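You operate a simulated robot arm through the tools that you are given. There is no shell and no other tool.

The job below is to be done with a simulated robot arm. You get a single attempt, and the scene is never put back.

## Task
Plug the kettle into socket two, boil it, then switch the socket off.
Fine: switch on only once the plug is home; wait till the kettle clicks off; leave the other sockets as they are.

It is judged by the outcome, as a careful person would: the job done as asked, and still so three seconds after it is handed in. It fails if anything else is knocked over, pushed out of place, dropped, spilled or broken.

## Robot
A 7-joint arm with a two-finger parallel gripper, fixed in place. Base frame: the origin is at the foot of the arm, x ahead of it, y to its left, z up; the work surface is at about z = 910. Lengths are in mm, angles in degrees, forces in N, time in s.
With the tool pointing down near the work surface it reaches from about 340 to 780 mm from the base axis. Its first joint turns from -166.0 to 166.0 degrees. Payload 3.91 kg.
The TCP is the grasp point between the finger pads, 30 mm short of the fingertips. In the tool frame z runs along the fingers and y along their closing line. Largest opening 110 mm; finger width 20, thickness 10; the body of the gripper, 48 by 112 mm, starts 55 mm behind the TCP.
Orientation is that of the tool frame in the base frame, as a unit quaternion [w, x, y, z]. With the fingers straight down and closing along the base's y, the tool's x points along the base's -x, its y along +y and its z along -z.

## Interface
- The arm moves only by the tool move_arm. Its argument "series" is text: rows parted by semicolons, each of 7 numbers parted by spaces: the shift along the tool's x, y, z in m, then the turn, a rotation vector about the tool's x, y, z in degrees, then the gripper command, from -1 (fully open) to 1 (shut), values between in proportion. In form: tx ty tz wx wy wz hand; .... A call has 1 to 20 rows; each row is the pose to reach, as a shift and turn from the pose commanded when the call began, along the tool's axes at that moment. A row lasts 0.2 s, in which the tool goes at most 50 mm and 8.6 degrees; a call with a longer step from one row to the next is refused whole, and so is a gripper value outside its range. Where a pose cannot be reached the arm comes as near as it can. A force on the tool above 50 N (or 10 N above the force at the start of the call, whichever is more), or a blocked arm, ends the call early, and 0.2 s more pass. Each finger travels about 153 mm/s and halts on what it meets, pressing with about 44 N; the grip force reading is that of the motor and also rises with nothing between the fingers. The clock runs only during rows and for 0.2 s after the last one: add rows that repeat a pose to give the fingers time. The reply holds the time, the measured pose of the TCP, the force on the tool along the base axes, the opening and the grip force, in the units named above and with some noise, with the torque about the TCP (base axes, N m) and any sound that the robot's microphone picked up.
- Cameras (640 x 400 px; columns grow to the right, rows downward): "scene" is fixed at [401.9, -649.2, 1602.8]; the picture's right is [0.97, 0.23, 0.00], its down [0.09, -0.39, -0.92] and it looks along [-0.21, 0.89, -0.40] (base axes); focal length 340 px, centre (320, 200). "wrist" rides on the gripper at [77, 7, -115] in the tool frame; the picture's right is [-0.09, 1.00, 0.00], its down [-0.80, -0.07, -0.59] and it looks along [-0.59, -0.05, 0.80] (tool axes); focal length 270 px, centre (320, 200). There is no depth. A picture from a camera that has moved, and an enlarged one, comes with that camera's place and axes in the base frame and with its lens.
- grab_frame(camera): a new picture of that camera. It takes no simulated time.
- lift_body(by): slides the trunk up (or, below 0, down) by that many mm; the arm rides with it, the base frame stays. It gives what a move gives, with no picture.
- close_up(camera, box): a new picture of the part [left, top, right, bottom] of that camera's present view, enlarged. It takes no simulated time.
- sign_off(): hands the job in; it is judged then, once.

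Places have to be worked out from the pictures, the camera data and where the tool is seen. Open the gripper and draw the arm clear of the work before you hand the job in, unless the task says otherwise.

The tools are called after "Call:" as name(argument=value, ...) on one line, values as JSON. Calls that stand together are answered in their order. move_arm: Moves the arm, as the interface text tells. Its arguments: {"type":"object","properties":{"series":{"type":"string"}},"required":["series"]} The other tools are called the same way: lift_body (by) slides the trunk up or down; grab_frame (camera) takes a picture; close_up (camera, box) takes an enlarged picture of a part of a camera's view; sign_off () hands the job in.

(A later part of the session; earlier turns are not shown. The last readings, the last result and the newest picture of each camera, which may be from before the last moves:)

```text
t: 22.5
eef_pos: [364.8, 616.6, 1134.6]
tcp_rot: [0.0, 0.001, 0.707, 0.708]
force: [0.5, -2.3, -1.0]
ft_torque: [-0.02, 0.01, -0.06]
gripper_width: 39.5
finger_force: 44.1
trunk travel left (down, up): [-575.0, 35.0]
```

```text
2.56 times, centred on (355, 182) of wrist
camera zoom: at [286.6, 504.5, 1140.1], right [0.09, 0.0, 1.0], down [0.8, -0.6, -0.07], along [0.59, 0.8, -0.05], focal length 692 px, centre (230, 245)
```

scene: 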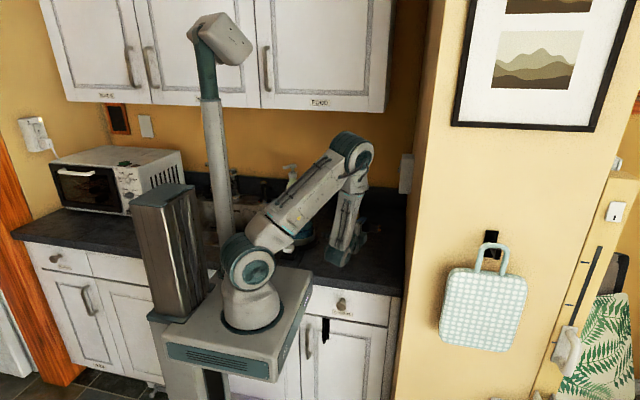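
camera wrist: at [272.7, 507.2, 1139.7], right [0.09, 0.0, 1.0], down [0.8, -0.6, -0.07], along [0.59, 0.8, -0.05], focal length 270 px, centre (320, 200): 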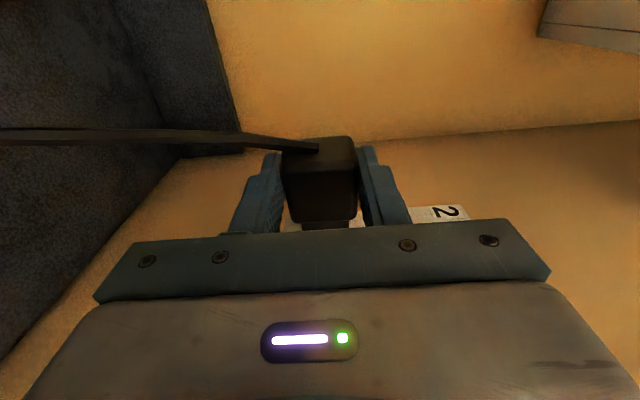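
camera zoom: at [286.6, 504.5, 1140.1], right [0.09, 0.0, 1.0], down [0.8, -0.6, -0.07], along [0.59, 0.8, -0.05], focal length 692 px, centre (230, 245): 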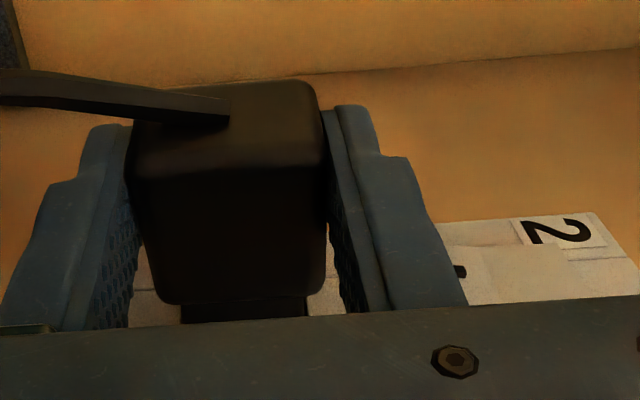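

The nose is clearly inside the recess and the plug hasn't slipped in the fingers. I'll push on slowly.

Call:
move_arm(series="-0.003 0 0 0 0 0 1; -0.006 0 0 0 0 0 1; -0.009 0 0 0 0 0 1; -0.011 0 0 0 0 0 1; -0.013 0 0 0 0 0 1; -0.013 0 0 0 0 0 1")

Call:
close_up(camera="scene", box=[380, 155, 420, 195])

```text
t: 23.9
eef_pos: [376.9, 616.9, 1132.6]
tcp_rot: [-0.001, 0.0, 0.707, 0.707]
force: [-4.9, -3.8, -0.6]
ft_torque: [0.0, 0.07, -0.22]
gripper_width: 39.4
finger_force: 43.8
trunk travel left (down, up): [-575.0, 35.0]
```

```text
10.00 times, centred on (400, 175) of scene
camera zoom: at [401.9, -649.2, 1602.8], right [0.97, 0.23, 0.0], down [0.09, -0.39, -0.92], along [-0.21, 0.89, -0.4], focal length 3402 px, centre (-480, 450)
```

zoom: 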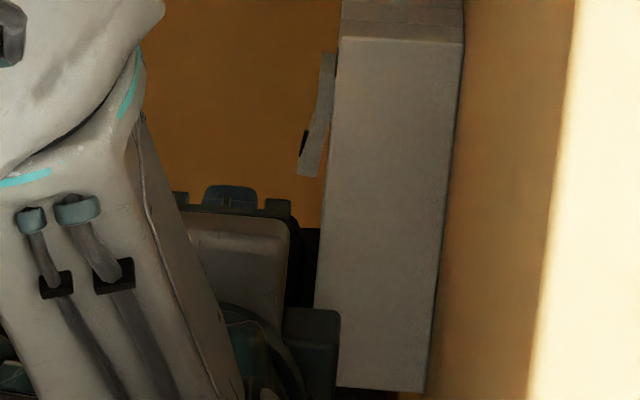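

The resistance is small (-5 N in x) and about 6 mm of nose remains. I'll continue in small steps until it seats.

Call:
move_arm(series="-0.002 0 0 0 0 0 1; -0.004 0 0 0 0 0 1; -0.006 0 0 0 0 0 1; -0.008 0 0 0 0 0 1; -0.008 0 0 0 0 0 1")

Call:
close_up(camera="scene", box=[380, 155, 420, 195])

Call:
close_up(camera="wrist", box=[230, 120, 480, 245])

```text
t: 25.1
eef_pos: [381.6, 617.4, 1134.1]
tcp_rot: [0.0, -0.002, 0.706, 0.708]
force: [-26.2, -5.9, -6.4]
ft_torque: [-0.11, 0.26, -0.48]
gripper_width: 39.6
finger_force: 44.0
trunk travel left (down, up): [-575.0, 35.0]
```

```text
10.00 times, centred on (400, 175) of scene
camera zoom: at [401.9, -649.2, 1602.8], right [0.97, 0.23, 0.0], down [0.09, -0.39, -0.92], along [-0.21, 0.89, -0.4], focal length 3402 px, centre (-480, 450)
```

zoom: 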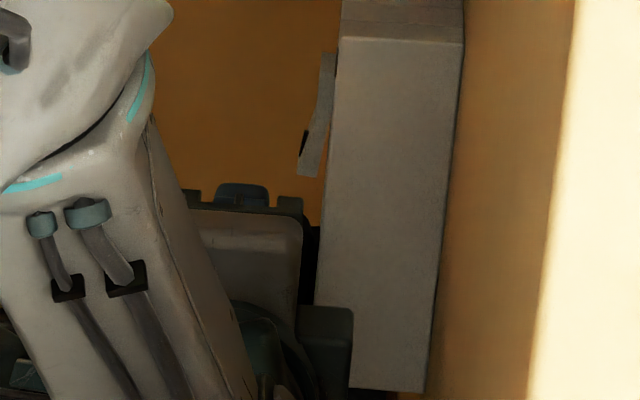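

```text
2.56 times, centred on (355, 182) of wrist
camera zoom: at [303.3, 504.9, 1140.8], right [0.09, 0.0, 1.0], down [0.8, -0.59, -0.07], along [0.59, 0.81, -0.05], focal length 692 px, centre (230, 245)
```

zoom: 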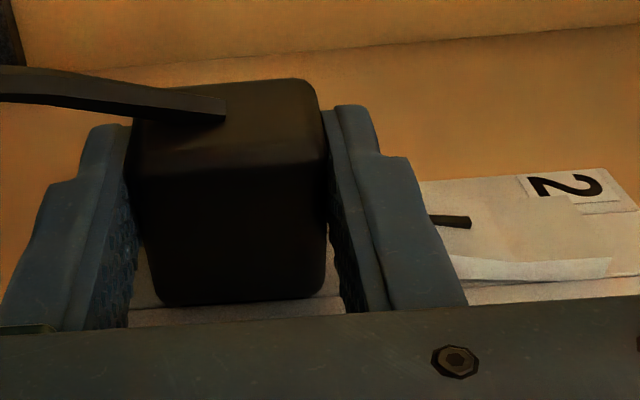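

Fx has risen to -26 N and the body looks almost flush with the face. I'll zoom in on the gap to judge whether the plug is home.

Call:
close_up(camera="scene", box=[394, 172, 408, 186])

Call:
close_up(camera="wrist", box=[270, 200, 370, 240])

```text
16.00 times, centred on (401, 179) of scene
camera zoom: at [401.9, -649.2, 1602.8], right [0.97, 0.23, 0.0], down [0.09, -0.39, -0.92], along [-0.21, 0.89, -0.4], focal length 5443 px, centre (-976, 536)
```

zoom: 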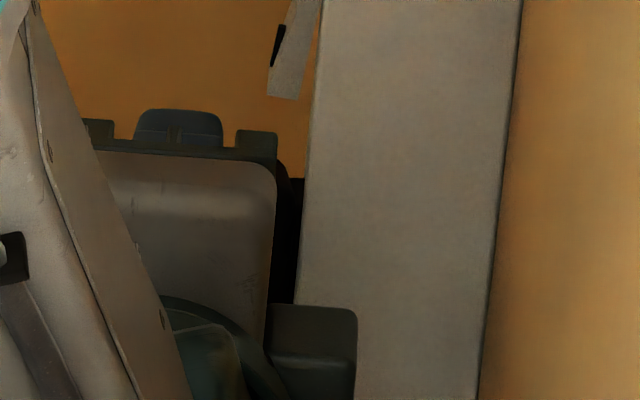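

```text
6.40 times, centred on (320, 220) of wrist
camera zoom: at [303.3, 504.9, 1140.8], right [0.09, 0.0, 1.0], down [0.8, -0.59, -0.07], along [0.59, 0.81, -0.05], focal length 1730 px, centre (320, 72)
```

zoom: 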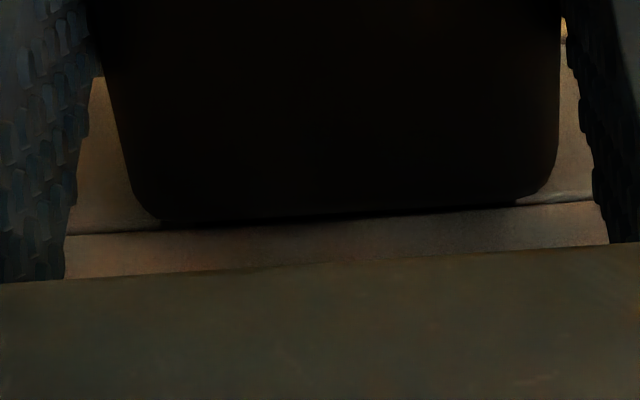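

There still seems to be a 2-3 mm gap. I'll relieve the side loads slightly (about 0.8 mm in -y and -z) and press a little further.

Call:
move_arm(series="0 -0.0004 -0.0004 0 0 0 1; 0 -0.0008 -0.0008 0 0 0 1; -0.001 -0.0008 -0.0008 0 0 0 1; -0.002 -0.0008 -0.0008 0 0 0 1; -0.003 -0.0008 -0.0008 0 0 0 1; -0.003 -0.0008 -0.0008 0 0 0 1")

Call:
close_up(camera="scene", box=[394, 172, 408, 186])

Call:
close_up(camera="wrist", box=[270, 200, 370, 240])

```text
t: 26.5
eef_pos: [381.2, 617.9, 1134.6]
tcp_rot: [0.0, -0.002, 0.706, 0.708]
force: [-29.9, 0.2, -1.9]
ft_torque: [-0.1, 0.11, -0.3]
gripper_width: 39.4
finger_force: 43.7
trunk travel left (down, up): [-575.0, 35.0]
```

```text
16.00 times, centred on (401, 179) of scene
camera zoom: at [401.9, -649.2, 1602.8], right [0.97, 0.23, 0.0], down [0.09, -0.39, -0.92], along [-0.21, 0.89, -0.4], focal length 5443 px, centre (-976, 536)
```

zoom: 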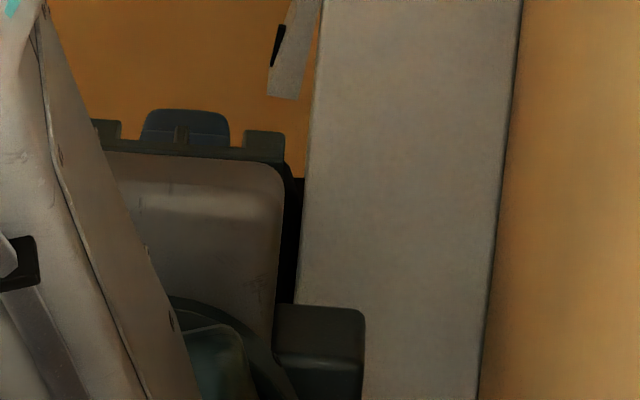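

```text
6.40 times, centred on (320, 220) of wrist
camera zoom: at [305.0, 505.2, 1140.6], right [0.09, 0.0, 1.0], down [0.8, -0.59, -0.07], along [0.59, 0.81, -0.05], focal length 1730 px, centre (320, 72)
```

zoom: 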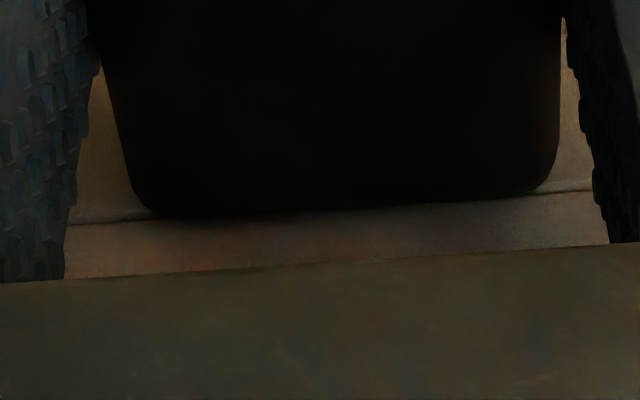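

The tool and plug moved forward another ~2 mm at about 30 N, with the side loads gone. I'll press another 2 mm.

Call:
move_arm(series="-0.0007 0 0 0 0 0 1; -0.0014 0 0 0 0 0 1; -0.002 0 0 0 0 0 1; -0.002 0 0 0 0 0 1; -0.002 0 0 0 0 0 1")

Call:
close_up(camera="wrist", box=[270, 200, 370, 240])

Call:
close_up(camera="wrist", box=[230, 120, 480, 245])

Call:
close_up(camera="scene", box=[394, 172, 408, 186])

```text
t: 27.7
eef_pos: [384.5, 618.5, 1135.6]
tcp_rot: [-0.001, -0.003, 0.706, 0.709]
force: [-31.6, 0.2, -1.1]
ft_torque: [-0.12, 0.1, -0.17]
gripper_width: 39.3
finger_force: 43.9
trunk travel left (down, up): [-575.0, 35.0]
```

```text
6.40 times, centred on (320, 220) of wrist
camera zoom: at [306.4, 505.5, 1140.6], right [0.09, 0.0, 1.0], down [0.8, -0.59, -0.07], along [0.59, 0.81, -0.05], focal length 1730 px, centre (320, 72)
```

zoom: 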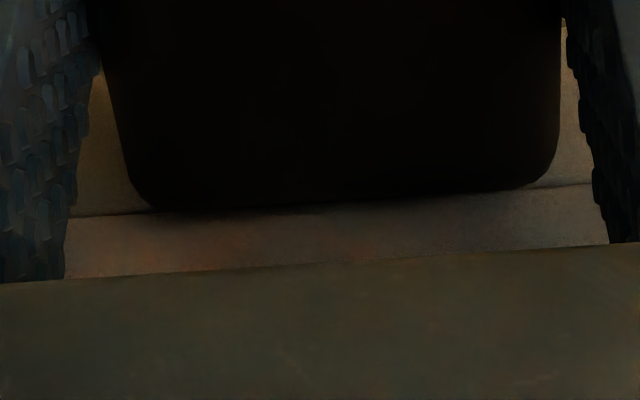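

```text
2.56 times, centred on (355, 182) of wrist
camera zoom: at [306.4, 505.5, 1140.6], right [0.09, 0.0, 1.0], down [0.8, -0.59, -0.07], along [0.59, 0.81, -0.05], focal length 692 px, centre (230, 245)
```

zoom: 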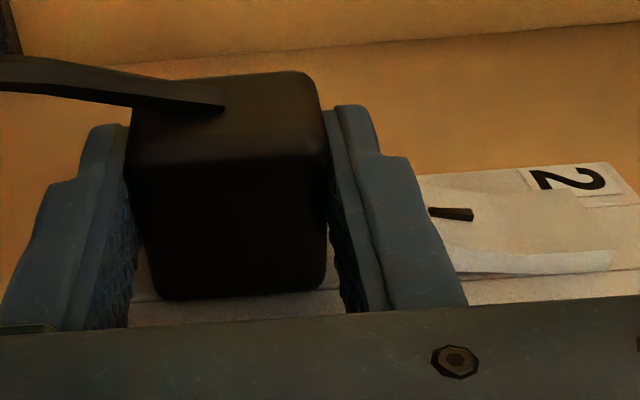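

```text
16.00 times, centred on (401, 179) of scene
camera zoom: at [401.9, -649.2, 1602.8], right [0.97, 0.23, 0.0], down [0.09, -0.39, -0.92], along [-0.21, 0.89, -0.4], focal length 5443 px, centre (-976, 536)
```

zoom: 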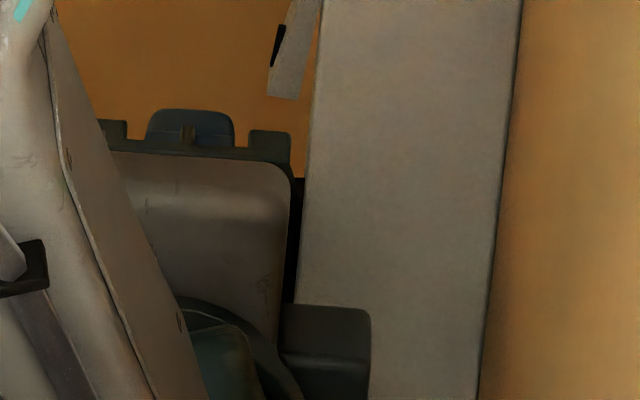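

The last push only slipped the fingers about 2 mm along the plug at 30 N, and geometry puts the body front at x≈411, i.e. flush. I'll take off the pressing load, open slightly (not enough to reach the rocker) and back out in -y to inspect.

Call:
move_arm(series="0.002 0 0 0 0 0 1; 0.004 0 0 0 0 0 1; 0.0045 0 0 0 0 0 1; 0.0045 0 0 0 0 0 0.08; 0.0045 0 0 0 0 0 0.08; 0.0045 0 0 0 0 0 0.08")

Call:
close_up(camera="wrist", box=[230, 120, 480, 245])

Call:
close_up(camera="scene", box=[380, 155, 420, 195])

```text
t: 29.1
eef_pos: [386.1, 618.3, 1133.4]
tcp_rot: [0.0, 0.002, 0.707, 0.708]
force: [-0.4, -0.4, 0.1]
ft_torque: [0.01, 0.01, -0.05]
gripper_width: 51.0
finger_force: 0.0
trunk travel left (down, up): [-575.0, 35.0]
```

```text
2.56 times, centred on (355, 182) of wrist
camera zoom: at [308.0, 504.5, 1139.2], right [0.09, 0.0, 1.0], down [0.8, -0.6, -0.07], along [0.59, 0.8, -0.05], focal length 692 px, centre (230, 245)
```

zoom: 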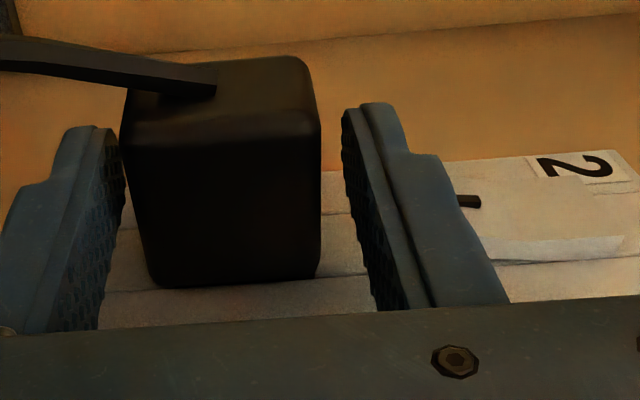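

```text
10.00 times, centred on (400, 175) of scene
camera zoom: at [401.9, -649.2, 1602.8], right [0.97, 0.23, 0.0], down [0.09, -0.39, -0.92], along [-0.21, 0.89, -0.4], focal length 3402 px, centre (-480, 450)
```

zoom: 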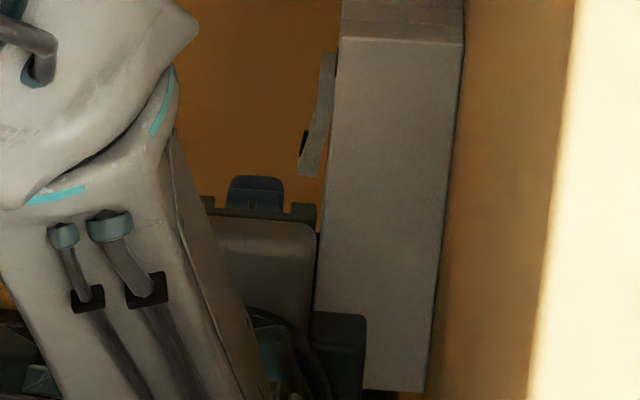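

The plug stays in the socket after release. I'll withdraw straight back in -y, then rise for a clear look.

Call:
move_arm(series="0 0 -0.02 0 0 0 0.08; 0 0 -0.05 0 0 0 0.08; 0 0 -0.08 0 0 0 0.08; 0 0 -0.11 0 0 0 0.08; 0.03 0.03 -0.12 0 0 0 0.08; 0.06 0.07 -0.12 0 0 0 0.08; 0.08 0.1 -0.12 0 0 0 0.08; 0.08 0.12 -0.12 0 0 0 0.08; 0.08 0.12 -0.12 0 0 0 0.08")

Call:
grab_frame(camera="wrist")

Call:
close_up(camera="scene", box=[380, 155, 420, 195])

```text
t: 31.1
eef_pos: [305.9, 496.7, 1254.3]
tcp_rot: [0.001, 0.001, 0.707, 0.708]
force: [-0.3, 0.5, -0.6]
ft_torque: [0.02, 0.02, 0.04]
gripper_width: 50.7
finger_force: 0.1
trunk travel left (down, up): [-575.0, 35.0]
```

```text
taken
camera wrist: at [227.3, 384.3, 1259.7], right [0.09, 0.0, 1.0], down [0.8, -0.6, -0.07], along [0.59, 0.8, -0.05], focal length 270 px, centre (320, 200)
```

wrist: 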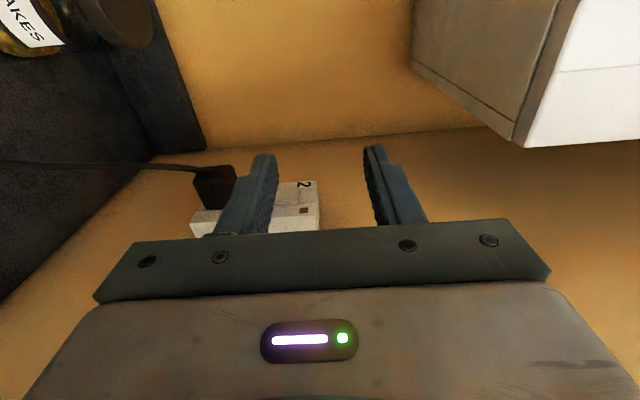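

```text
10.00 times, centred on (400, 175) of scene
camera zoom: at [401.9, -649.2, 1602.8], right [0.97, 0.23, 0.0], down [0.09, -0.39, -0.92], along [-0.21, 0.89, -0.4], focal length 3402 px, centre (-480, 450)
```

zoom: 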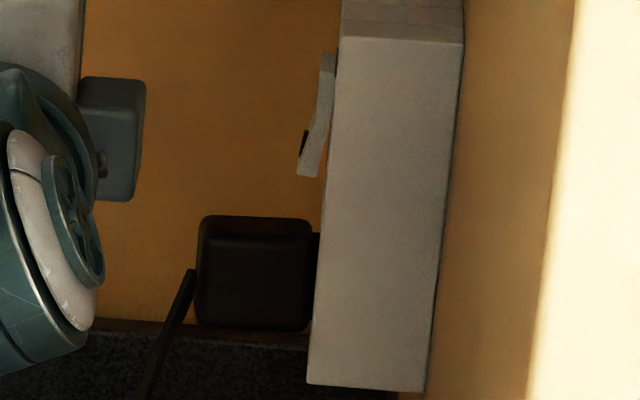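

The released plug shows a thin strip of nose (about 3 mm) between the body and the socket face. I'll zoom in more closely.

Call:
close_up(camera="scene", box=[396, 174, 416, 190])

Call:
close_up(camera="wrist", box=[180, 150, 330, 240])

Call:
close_up(camera="scene", box=[20, 110, 60, 160])

```text
16.00 times, centred on (406, 182) of scene
camera zoom: at [401.9, -649.2, 1602.8], right [0.97, 0.23, 0.0], down [0.09, -0.39, -0.92], along [-0.21, 0.89, -0.4], focal length 5443 px, centre (-1056, 488)
```

zoom: 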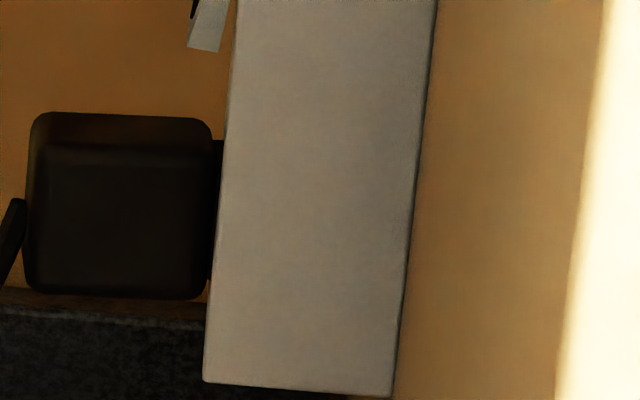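

```text
4.27 times, centred on (255, 195) of wrist
camera zoom: at [227.3, 384.3, 1259.7], right [0.09, 0.0, 1.0], down [0.8, -0.6, -0.07], along [0.59, 0.8, -0.05], focal length 1153 px, centre (597, 221)
```

zoom: 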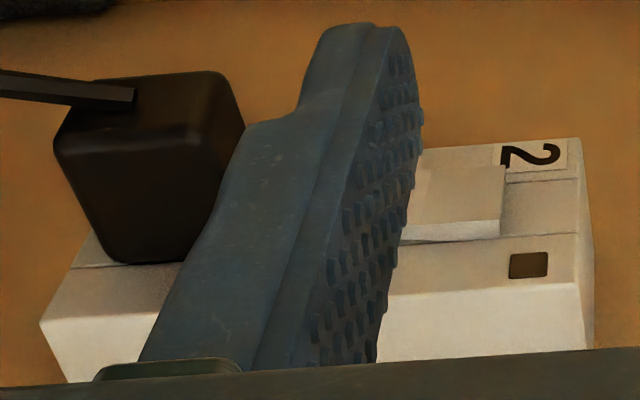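

```text
8.00 times, centred on (40, 135) of scene
camera zoom: at [401.9, -649.2, 1602.8], right [0.97, 0.23, 0.0], down [0.09, -0.39, -0.92], along [-0.21, 0.89, -0.4], focal length 2722 px, centre (2560, 720)
```

zoom: 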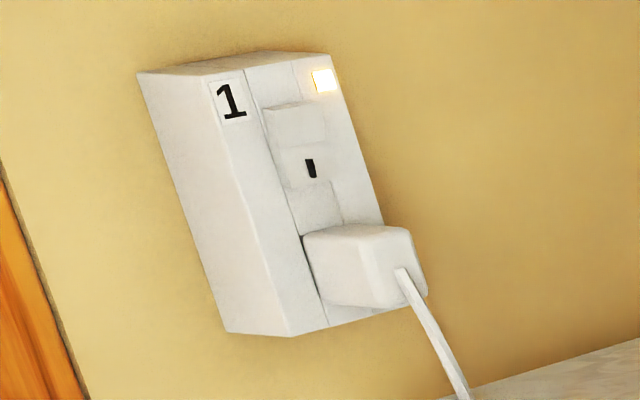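

The body still stands off about 3 mm at the top and about 1 mm at the bottom, so it isn't fully home. I'll close the fingers and press on the upper part of the plug's back, above the cord, with the side of the fingers. First I'll stage behind the plug.

Call:
move_arm(series="-0.01 -0.03 0 0 0 0 0.5; -0.02 -0.07 0 0 0 0 1; -0.025 -0.104 0 0 0 0 1; -0.025 -0.104 0.04 0 0 0 1; -0.025 -0.104 0.08 0 0 0 1; -0.025 -0.104 0.11 0 0 0 1; -0.025 -0.104 0.124 0 0 0 1; -0.025 -0.104 0.124 0 0 0 1")

Call:
close_up(camera="scene", box=[376, 155, 416, 195])

Call:
grab_frame(camera="wrist")

```text
t: 32.9
eef_pos: [330.7, 621.3, 1149.1]
tcp_rot: [0.001, 0.0, 0.707, 0.707]
force: [0.5, 0.1, 0.9]
ft_torque: [0.03, 0.02, 0.02]
gripper_width: 0.3
finger_force: 37.9
trunk travel left (down, up): [-575.0, 35.0]
```

```text
10.00 times, centred on (396, 175) of scene
camera zoom: at [401.9, -649.2, 1602.8], right [0.97, 0.23, 0.0], down [0.09, -0.39, -0.92], along [-0.21, 0.89, -0.4], focal length 3402 px, centre (-440, 450)
```

zoom: 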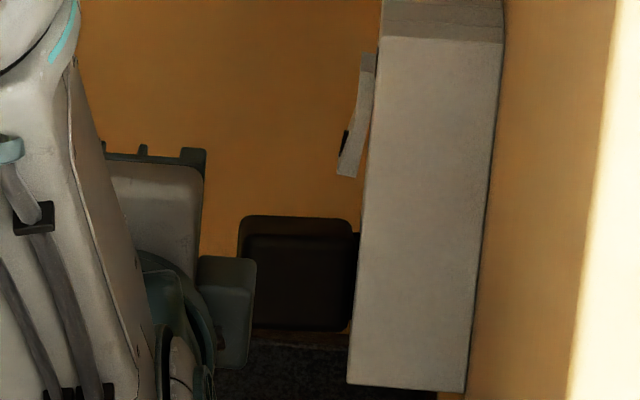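

```text
taken
camera wrist: at [252.3, 508.4, 1154.9], right [0.09, 0.0, 1.0], down [0.8, -0.6, -0.07], along [0.59, 0.8, -0.05], focal length 270 px, centre (320, 200)
```

wrist: 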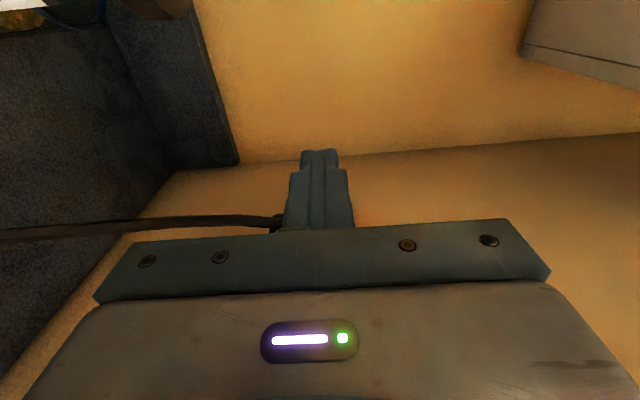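

The closed fingers are behind the plug, above the cord. I'll press forward gently in small steps.

Call:
move_arm(series="-0.01 0 0 0 0 0 1; -0.017 0 0 0 0 0 1; -0.020 0 0 0 0 0 1; -0.022 0 0 0 0 0 1; -0.024 0 0 0 0 0 1; -0.026 0 0 0 0 0 1; -0.028 0 0 0 0 0 1; -0.028 0 0 0 0 0 1")

Call:
close_up(camera="scene", box=[396, 174, 416, 190])

```text
t: 34.7
eef_pos: [356.9, 620.4, 1151.1]
tcp_rot: [0.0, 0.0, 0.707, 0.708]
force: [-4.8, -0.1, 0.3]
ft_torque: [0.0, -0.04, 0.05]
gripper_width: 0.0
finger_force: 37.7
trunk travel left (down, up): [-575.0, 35.0]
```

```text
16.00 times, centred on (406, 182) of scene
camera zoom: at [401.9, -649.2, 1602.8], right [0.97, 0.23, 0.0], down [0.09, -0.39, -0.92], along [-0.21, 0.89, -0.4], focal length 5443 px, centre (-1056, 488)
```

zoom: 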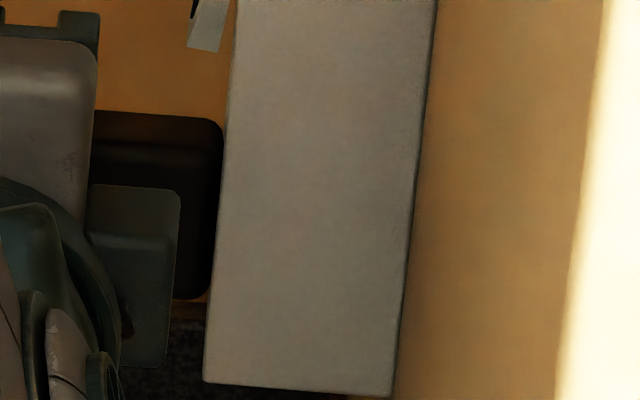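

With only 5 N the plug moved in and the gap has almost closed. I'll press a little more until it's firmly seated.

Call:
move_arm(series="-0.001 0 0 0 0 0 1; -0.002 0 0 0 0 0 1; -0.003 0 0 0 0 0 1; -0.004 0 0 0 0 0 1; -0.005 0 0 0 0 0 1; -0.005 0 0 0 0 0 1")

Call:
close_up(camera="scene", box=[396, 174, 416, 190])

```text
t: 36.1
eef_pos: [357.1, 621.5, 1150.8]
tcp_rot: [-0.001, -0.002, 0.706, 0.708]
force: [-29.0, -5.3, -5.4]
ft_torque: [-0.1, 0.04, 0.15]
gripper_width: 0.1
finger_force: 37.6
trunk travel left (down, up): [-575.0, 35.0]
```

```text
16.00 times, centred on (406, 182) of scene
camera zoom: at [401.9, -649.2, 1602.8], right [0.97, 0.23, 0.0], down [0.09, -0.39, -0.92], along [-0.21, 0.89, -0.4], focal length 5443 px, centre (-1056, 488)
```

zoom: 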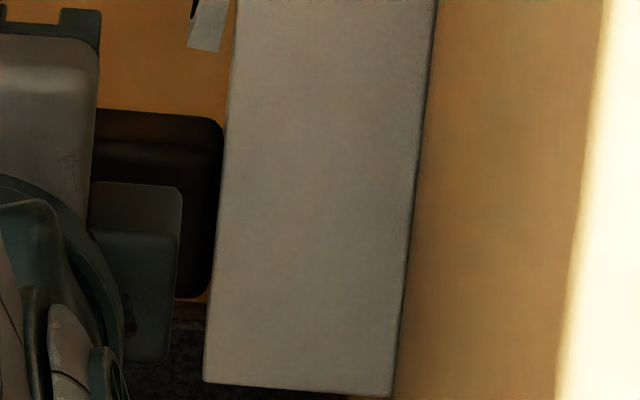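

The plug doesn't move at 29 N, so it is home against the face. I'll back off, rise so the closed fingers are level with the lower end of the rocker (z≈1177), and come forward to just short of it.

Call:
move_arm(series="0.01 0 0 0 0 0 1; 0.025 0 0 0 0 0 1; 0.025 0.015 -0.003 0 0 0 1; 0.025 0.027 -0.003 0 0 0 1; 0.01 0.027 -0.003 0 0 0 1; -0.01 0.027 -0.003 0 0 0 1; -0.02 0.027 -0.003 0 0 0 1; -0.02 0.027 -0.003 0 0 0 1")

Call:
close_up(camera="scene", box=[376, 150, 416, 190])

Call:
grab_frame(camera="wrist")

```text
t: 37.9
eef_pos: [383.9, 616.8, 1175.7]
tcp_rot: [0.001, 0.001, 0.708, 0.707]
force: [-0.7, 0.5, -0.5]
ft_torque: [0.03, 0.0, -0.01]
gripper_width: 0.0
finger_force: 37.8
trunk travel left (down, up): [-575.0, 35.0]
```

```text
10.00 times, centred on (396, 170) of scene
camera zoom: at [401.9, -649.2, 1602.8], right [0.97, 0.23, 0.0], down [0.09, -0.39, -0.92], along [-0.21, 0.89, -0.4], focal length 3402 px, centre (-440, 500)
```

zoom: 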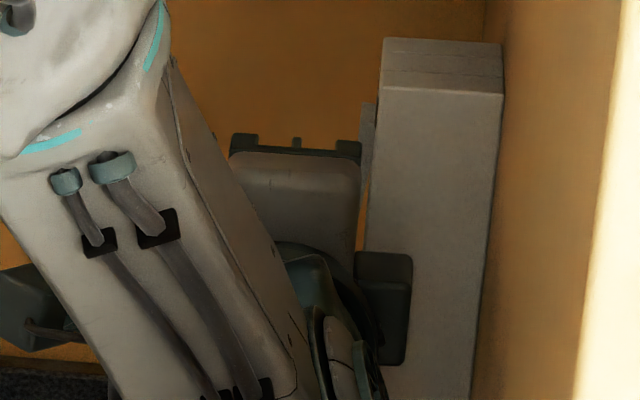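

```text
taken
camera wrist: at [305.9, 504.2, 1182.0], right [0.09, 0.0, 1.0], down [0.8, -0.6, -0.07], along [0.59, 0.8, -0.05], focal length 270 px, centre (320, 200)
```

wrist: 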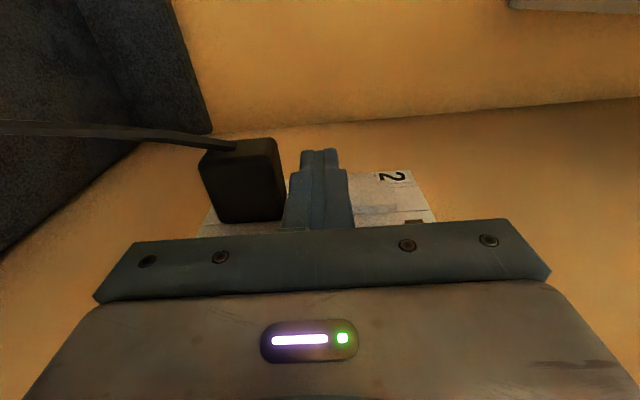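

The plug looks flush and the fingers are level with the rocker's lower end. I'll press it slowly and listen for a click.

Call:
move_arm(series="-0.003 0 0 0 0 0 1; -0.005 0 0 0 0 0 1; -0.007 0 0 0 0 0 1; -0.009 0 0 0 0 0 1; -0.011 0 0 0 0 0 1; -0.013 0 0 0 0 0 1; -0.013 0 0 0 0 0 1")

Call:
grab_frame(camera="wrist")

Call:
close_up(camera="scene", box=[376, 150, 416, 190])

```text
t: 39.5
eef_pos: [396.4, 617.2, 1176.2]
tcp_rot: [0.0, 0.0, 0.706, 0.708]
force: [-5.6, -1.7, -0.5]
ft_torque: [0.03, -0.02, 0.09]
gripper_width: 0.1
finger_force: 37.2
trunk travel left (down, up): [-575.0, 35.0]
```

```text
taken
camera wrist: at [317.7, 504.9, 1182.2], right [0.09, 0.0, 1.0], down [0.8, -0.59, -0.07], along [0.59, 0.8, -0.05], focal length 270 px, centre (320, 200)
```

wrist: 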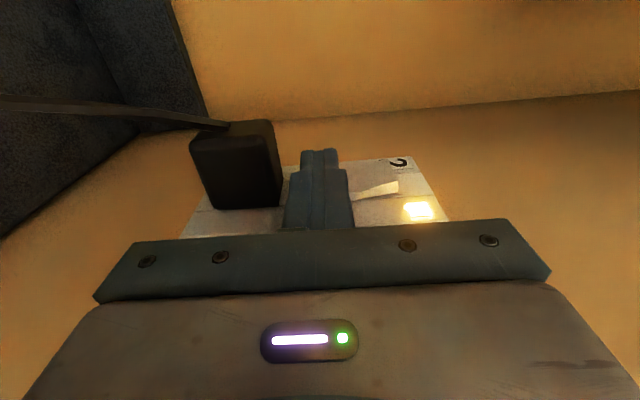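

```text
10.00 times, centred on (396, 170) of scene
camera zoom: at [401.9, -649.2, 1602.8], right [0.97, 0.23, 0.0], down [0.09, -0.39, -0.92], along [-0.21, 0.89, -0.4], focal length 3402 px, centre (-440, 500)
```

zoom: 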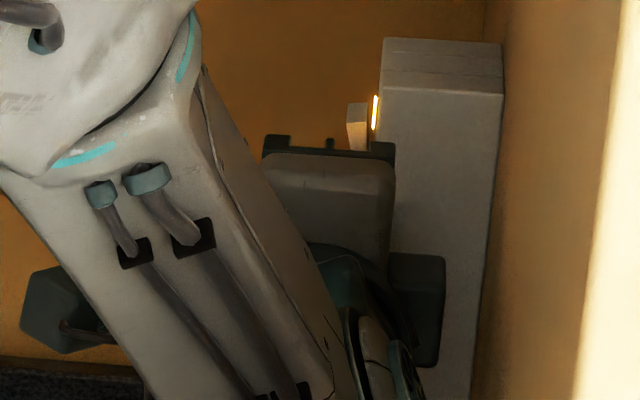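

The lamp on socket 2 is lit, so it's on. I'll back straight off the rocker and withdraw to check the kettle.

Call:
move_arm(series="0.02 0 0 0 0 0 1; 0.05 0 0 0 0 0 1; 0.08 0.01 -0.02 0 0 0 1; 0.1 0.03 -0.05 0 0 0 1; 0.1 0.05 -0.085 0 0 0 1; 0.1 0.08 -0.12 0 0 0 1; 0.1 0.11 -0.15 0 0 0 1; 0.1 0.11 -0.15 0 0 0 1")

Call:
grab_frame(camera="wrist")

Call:
grab_frame(camera="scene")

Call:
close_up(camera="scene", box=[260, 180, 340, 270])

```text
t: 41.3
eef_pos: [297.1, 466.6, 1286.4]
tcp_rot: [0.0, 0.0, 0.706, 0.708]
force: [0.0, -0.2, -0.4]
ft_torque: [0.01, 0.02, -0.01]
gripper_width: 0.0
finger_force: 37.4
trunk travel left (down, up): [-575.0, 35.0]
```

```text
taken
camera wrist: at [218.5, 354.0, 1291.8], right [0.09, 0.0, 1.0], down [0.8, -0.6, -0.07], along [0.59, 0.8, -0.05], focal length 270 px, centre (320, 200)
```

wrist: 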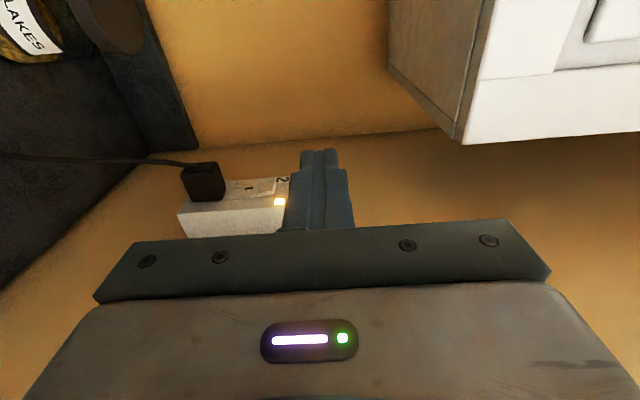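

```text
taken
```

scene: 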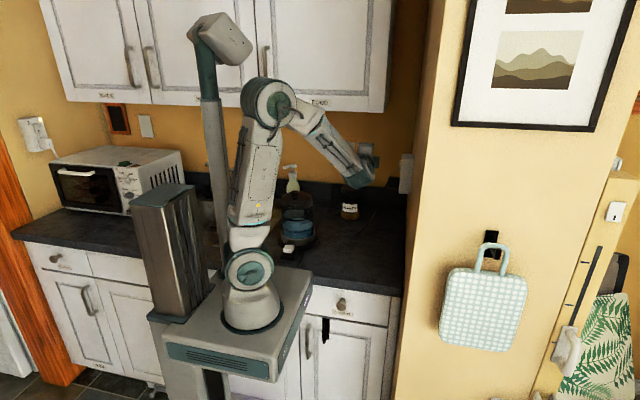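

```text
4.44 times, centred on (300, 225) of scene
camera zoom: at [401.9, -649.2, 1602.8], right [0.97, 0.23, 0.0], down [0.09, -0.39, -0.92], along [-0.21, 0.89, -0.4], focal length 1512 px, centre (409, 89)
```

zoom: 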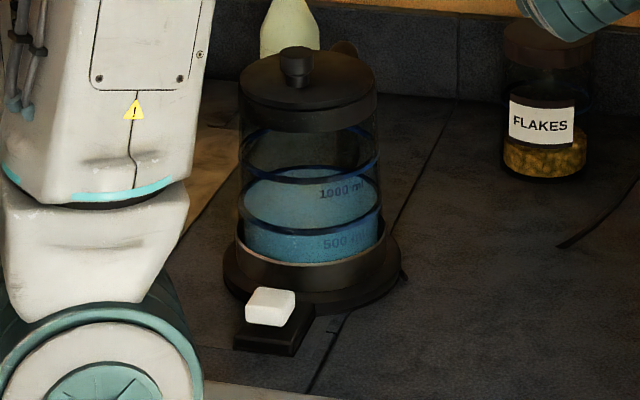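

Socket 2 is on and the plug is seated, but the kettle shows no sign of running and its white button on the front block looks up. I'll bring the tool back to pointing down, above and clear of the kettle, to look at that button.

Call:
move_arm(series="0.008 -0.0047 -0.0073 7.5 0 0 1; 0.016 -0.0093 -0.0145 15 0 0 1; 0.024 -0.014 -0.0218 22.5 0 0 1; 0.032 -0.0187 -0.029 30 0 0 1; 0.04 -0.0233 -0.0363 37.5 0 0 1; 0.0485 -0.028 -0.0435 45 0 0 1; 0.0566 -0.0327 -0.0508 52.5 0 0 1; 0.0647 -0.0373 -0.058 60 0 0 1; 0.0728 -0.042 -0.0653 67.5 0 0 1; 0.0808 -0.0467 -0.0725 75 0 0 1; 0.089 -0.0513 -0.08 82.5 0 0 1; 0.097 -0.056 -0.087 90 0 0 1; 0.097 -0.056 -0.087 90 0 0 1")

Call:
grab_frame(camera="wrist")

Call:
grab_frame(camera="scene")

```text
t: 44.1
eef_pos: [199.6, 381.2, 1230.4]
tcp_rot: [0.0, 0.0, 1.0, 0.001]
force: [0.5, 0.1, -1.0]
ft_torque: [-0.02, -0.02, -0.01]
gripper_width: 0.0
finger_force: 37.3
trunk travel left (down, up): [-575.0, 35.0]
```

```text
taken
camera wrist: at [121.3, 389.0, 1343.8], right [0.09, 1.0, 0.0], down [0.8, -0.07, 0.59], along [0.59, -0.05, -0.8], focal length 270 px, centre (320, 200)
```

wrist: 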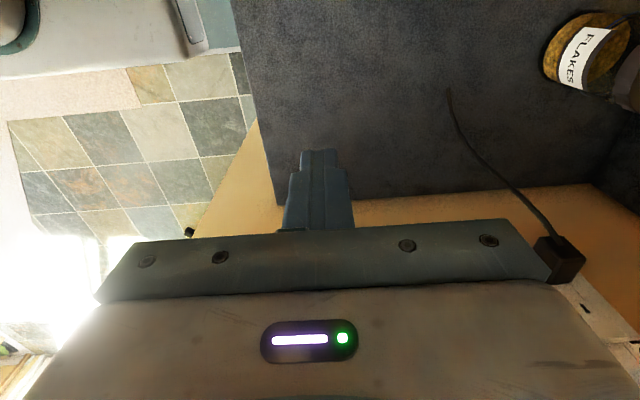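

```text
taken
```

scene: 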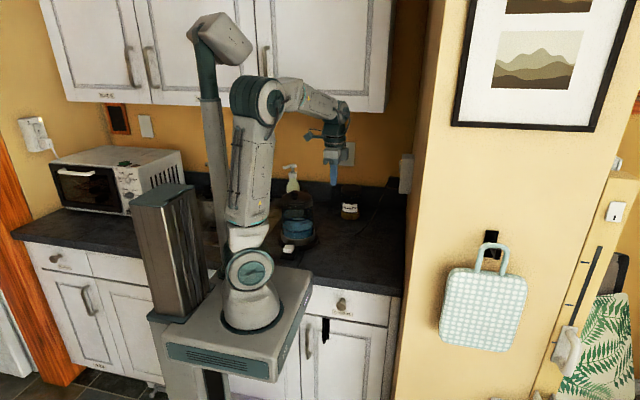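

The tool points straight down with the kettle out of frame. I'll move to x≈20 at safe height, in front of the kettle, so the camera sees the button.

Call:
move_arm(series="0.04 -0.002 0 0 0 0 1; 0.08 -0.004 0 0 0 0 1; 0.12 -0.006 0 0 0 0 1; 0.16 -0.008 0 0 0 0 1; 0.18 -0.009 0 0 0 0 1; 0.18 -0.009 0 0 0 0 1")

Call:
grab_frame(camera="wrist")

```text
t: 45.5
eef_pos: [19.4, 372.1, 1229.0]
tcp_rot: [0.0, 0.001, 1.0, 0.001]
force: [0.1, 0.3, -0.3]
ft_torque: [0.0, 0.04, 0.01]
gripper_width: 0.1
finger_force: 38.1
trunk travel left (down, up): [-575.0, 35.0]
```

```text
taken
camera wrist: at [-58.7, 380.4, 1343.2], right [0.09, 1.0, 0.0], down [0.8, -0.07, 0.59], along [0.59, -0.05, -0.8], focal length 270 px, centre (320, 200)
```

wrist: 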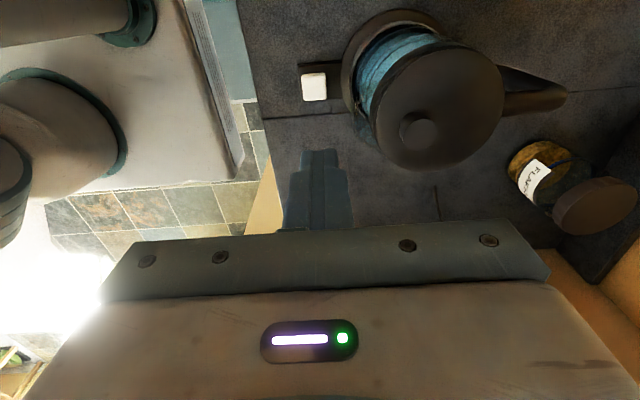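

The button block and kettle are in view. I'll enlarge them.

Call:
close_up(camera="wrist", box=[270, 0, 590, 180])

Call:
close_up(camera="wrist", box=[280, 50, 360, 110])

Call:
close_up(camera="scene", box=[270, 230, 320, 265])

```text
2.00 times, centred on (430, 90) of wrist
camera zoom: at [-58.7, 380.4, 1343.2], right [0.09, 1.0, 0.0], down [0.8, -0.07, 0.59], along [0.59, -0.05, -0.8], focal length 541 px, centre (100, 420)
```

zoom: 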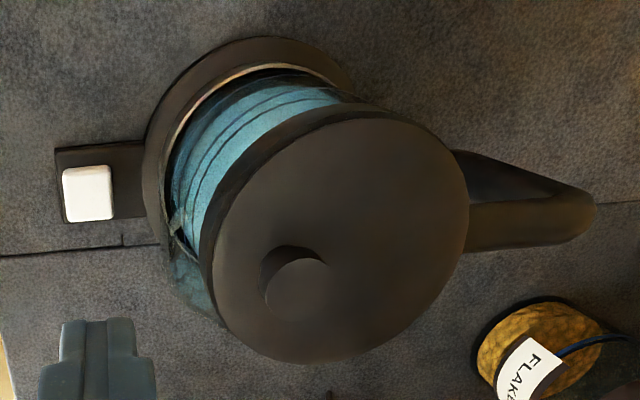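

```text
6.67 times, centred on (320, 80) of wrist
camera zoom: at [-58.7, 380.4, 1343.2], right [0.09, 1.0, 0.0], down [0.8, -0.07, 0.59], along [0.59, -0.05, -0.8], focal length 1802 px, centre (320, 1000)
```

zoom: 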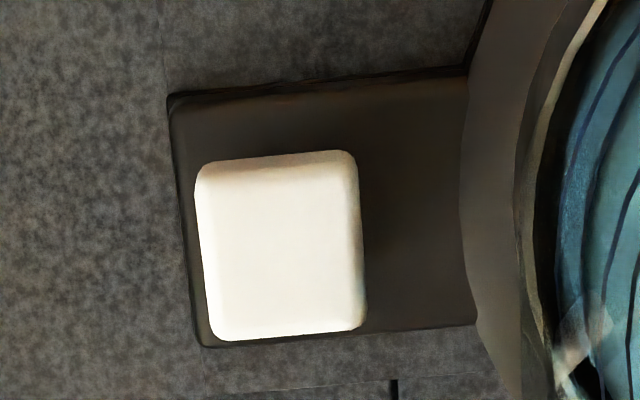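

```text
11.43 times, centred on (295, 248) of scene
camera zoom: at [401.9, -649.2, 1602.8], right [0.97, 0.23, 0.0], down [0.09, -0.39, -0.92], along [-0.21, 0.89, -0.4], focal length 3888 px, centre (606, -343)
```

zoom: 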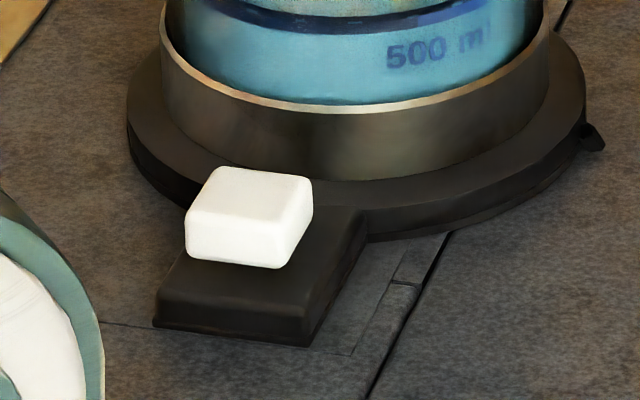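

The white button is a cap about 36 mm square, centred near (39, 363) with its top at z≈948. The kettle glass starts at y≈420. I'll roll the tool 90° so its slim side faces the kettle and the camera sits on the robot's side.

Call:
move_arm(series="0 0 0 0 0 -7.5 1; 0 0 0 0 0 -15 1; 0 0 0 0 0 -22.5 1; 0 0 0 0 0 -30 1; 0 0 0 0 0 -37.5 1; 0 0 0 0 0 -45 1; 0 0 0 0 0 -52.5 1; 0 0 0 0 0 -60 1; 0 0 0 0 0 -67.5 1; 0 0 0 0 0 -75 1; 0 0 0 0 0 -82.5 1; 0 0 0 0 0 -90 1; 0 0 0 0 0 -90 1")

Call:
grab_frame(camera="wrist")

```text
t: 48.3
eef_pos: [20.1, 373.2, 1231.0]
tcp_rot: [-0.001, 0.707, -0.707, -0.001]
force: [0.1, 0.0, -0.3]
ft_torque: [0.0, -0.02, -0.01]
gripper_width: 0.1
finger_force: 37.9
trunk travel left (down, up): [-575.0, 35.0]
```

```text
taken
camera wrist: at [11.9, 296.7, 1343.9], right [-1.0, 0.09, 0.0], down [0.07, 0.8, 0.6], along [0.05, 0.59, -0.8], focal length 270 px, centre (320, 200)
```

wrist: 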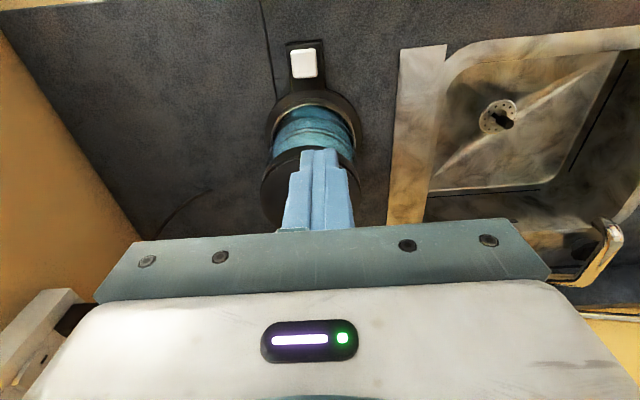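

The roll worked and the cap is confirmed at about (39, 362). I'll move over it and descend to about 10 mm above, then check the clearance.

Call:
move_arm(series="0.005 -0.01 0.02 0 0 0 1; 0.01 -0.019 0.06 0 0 0 1; 0.01 -0.019 0.1 0 0 0 1; 0.01 -0.019 0.14 0 0 0 1; 0.01 -0.019 0.18 0 0 0 1; 0.01 -0.019 0.215 0 0 0 1; 0.01 -0.019 0.238 0 0 0 1; 0.01 -0.019 0.238 0 0 0 1")

Call:
grab_frame(camera="wrist")

Call:
close_up(camera="scene", box=[250, 160, 350, 270])

```text
t: 49.7
eef_pos: [38.5, 362.7, 1032.1]
tcp_rot: [0.006, -0.707, 0.708, 0.003]
force: [2.6, -13.2, 22.8]
ft_torque: [1.63, 0.11, -0.03]
gripper_width: 0.1
finger_force: 37.6
trunk travel left (down, up): [-575.0, 35.0]
stopped in row 6: the force on the tool passed its limit at 119 N (the readings are from after the stop); the commanded pose is now the measured one
```

```text
taken
camera wrist: at [29.7, 286.3, 1144.5], right [-1.0, 0.09, 0.0], down [0.07, 0.79, 0.61], along [0.06, 0.6, -0.8], focal length 270 px, centre (320, 200)
```

wrist: 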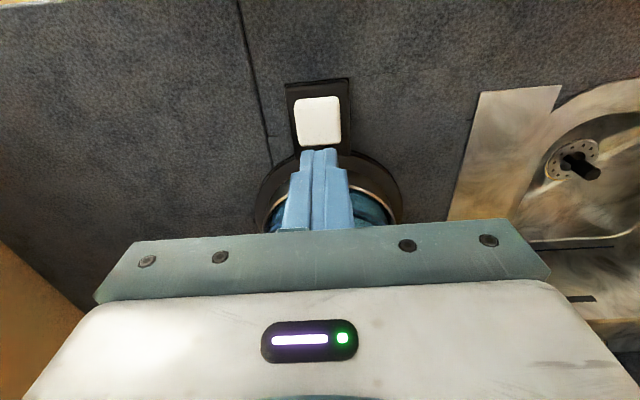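

```text
3.64 times, centred on (300, 215) of scene
camera zoom: at [401.9, -649.2, 1602.8], right [0.97, 0.23, 0.0], down [0.09, -0.39, -0.92], along [-0.21, 0.89, -0.4], focal length 1237 px, centre (393, 146)
```

zoom: 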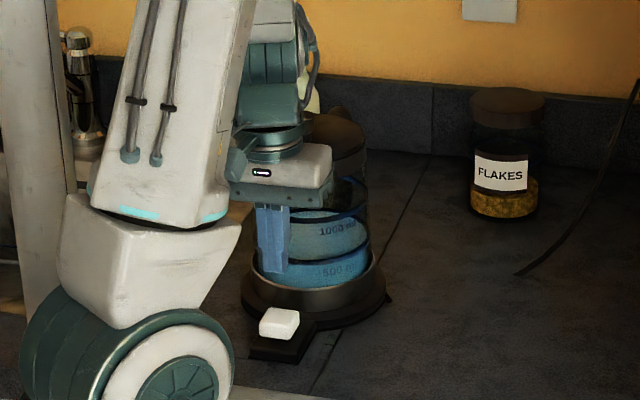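

The gripper body touched the kettle's top edge on the way down and the move stopped. I'll lift straight up at once and check whether the kettle moved.

Call:
move_arm(series="0.002 0 -0.01 0 0 0 1; 0.005 0 -0.04 0 0 0 1; 0.005 0 -0.08 0 0 0 1; 0.005 0 -0.12 0 0 0 1; 0.005 0 -0.16 0 0 0 1; 0.005 0 -0.19 0 0 0 1; 0.005 0 -0.19 0 0 0 1")

Call:
grab_frame(camera="wrist")

Call:
close_up(camera="scene", box=[260, 180, 340, 270])

Call:
close_up(camera="scene", box=[270, 230, 320, 265])

```text
t: 51.3
eef_pos: [37.5, 356.3, 1220.2]
tcp_rot: [0.005, -0.706, 0.708, 0.003]
force: [-1.3, -0.4, 0.8]
ft_torque: [0.02, 0.03, -0.03]
gripper_width: 0.1
finger_force: 37.9
trunk travel left (down, up): [-575.0, 35.0]
```

```text
taken
camera wrist: at [28.7, 280.9, 1333.0], right [-1.0, 0.09, 0.0], down [0.07, 0.79, 0.6], along [0.06, 0.6, -0.8], focal length 270 px, centre (320, 200)
```

wrist: 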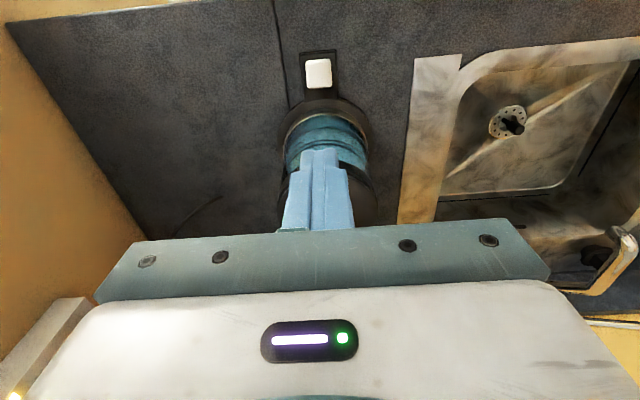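

```text
4.44 times, centred on (300, 225) of scene
camera zoom: at [401.9, -649.2, 1602.8], right [0.97, 0.23, 0.0], down [0.09, -0.39, -0.92], along [-0.21, 0.89, -0.4], focal length 1512 px, centre (409, 89)
```

zoom: 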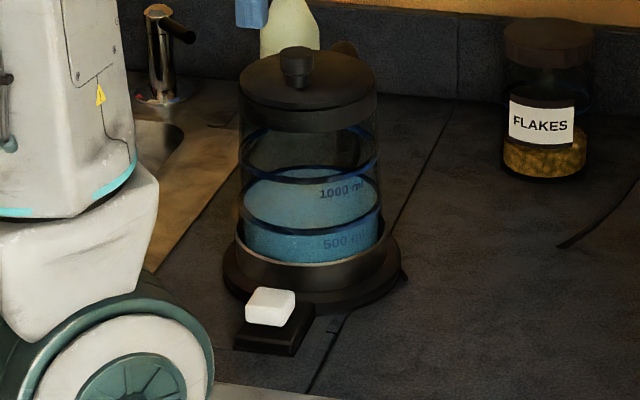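

```text
11.43 times, centred on (295, 248) of scene
camera zoom: at [401.9, -649.2, 1602.8], right [0.97, 0.23, 0.0], down [0.09, -0.39, -0.92], along [-0.21, 0.89, -0.4], focal length 3888 px, centre (606, -343)
```

zoom: 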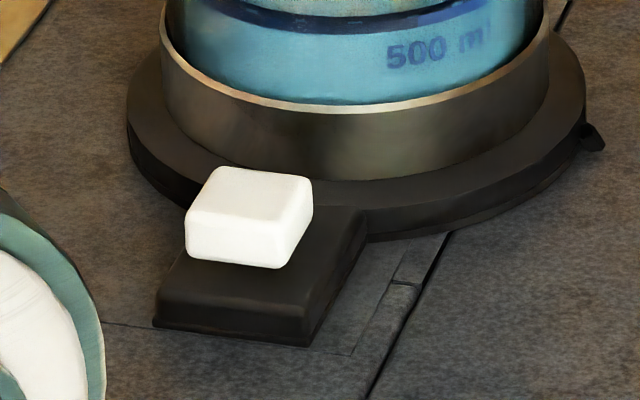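

The kettle, lid and button are exactly where they were. The contact came from the housing on the far side of the gripper (about 50 mm off-axis) meeting the lid rim. I'll tilt the tool about 12° so the wrist leans away from the kettle and aim at the front half of the cap.

Call:
move_arm(series="0.002 -0.001 0 0 -4 0 1; 0.004 -0.0015 0 0 -8 0 1; 0.0045 -0.0015 0 0 -11.4 0 1; 0.0045 -0.0015 0 0 -11.4 0 1")

Call:
close_up(camera="scene", box=[210, 60, 350, 270])

Call:
grab_frame(camera="wrist")

```text
t: 52.3
eef_pos: [39.3, 352.9, 1220.9]
tcp_rot: [-0.074, 0.703, -0.703, -0.073]
force: [0.3, 0.9, -0.2]
ft_torque: [0.04, 0.01, -0.01]
gripper_width: 0.0
finger_force: 37.3
trunk travel left (down, up): [-575.0, 35.0]
```

```text
1.90 times, centred on (280, 165) of scene
camera zoom: at [401.9, -649.2, 1602.8], right [0.97, 0.23, 0.0], down [0.09, -0.39, -0.92], along [-0.21, 0.89, -0.4], focal length 648 px, centre (396, 267)
```

zoom: 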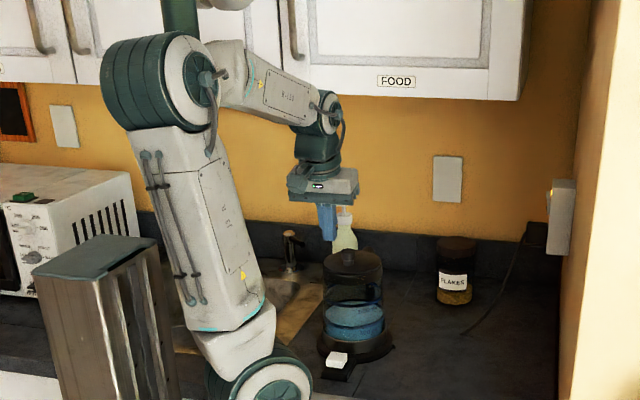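

```text
taken
camera wrist: at [30.5, 255.7, 1315.2], right [-1.0, 0.09, 0.01], down [0.07, 0.66, 0.75], along [0.06, 0.75, -0.66], focal length 270 px, centre (320, 200)
```

wrist: 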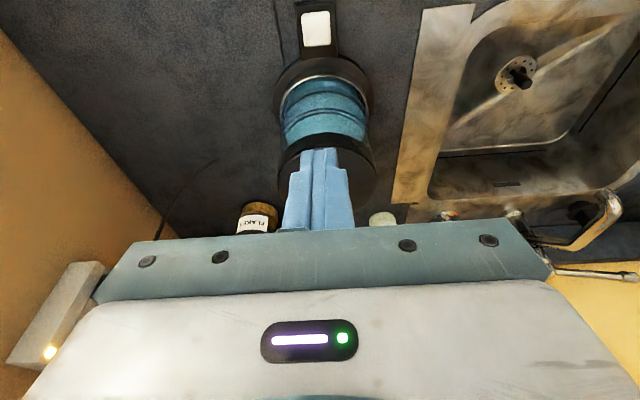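

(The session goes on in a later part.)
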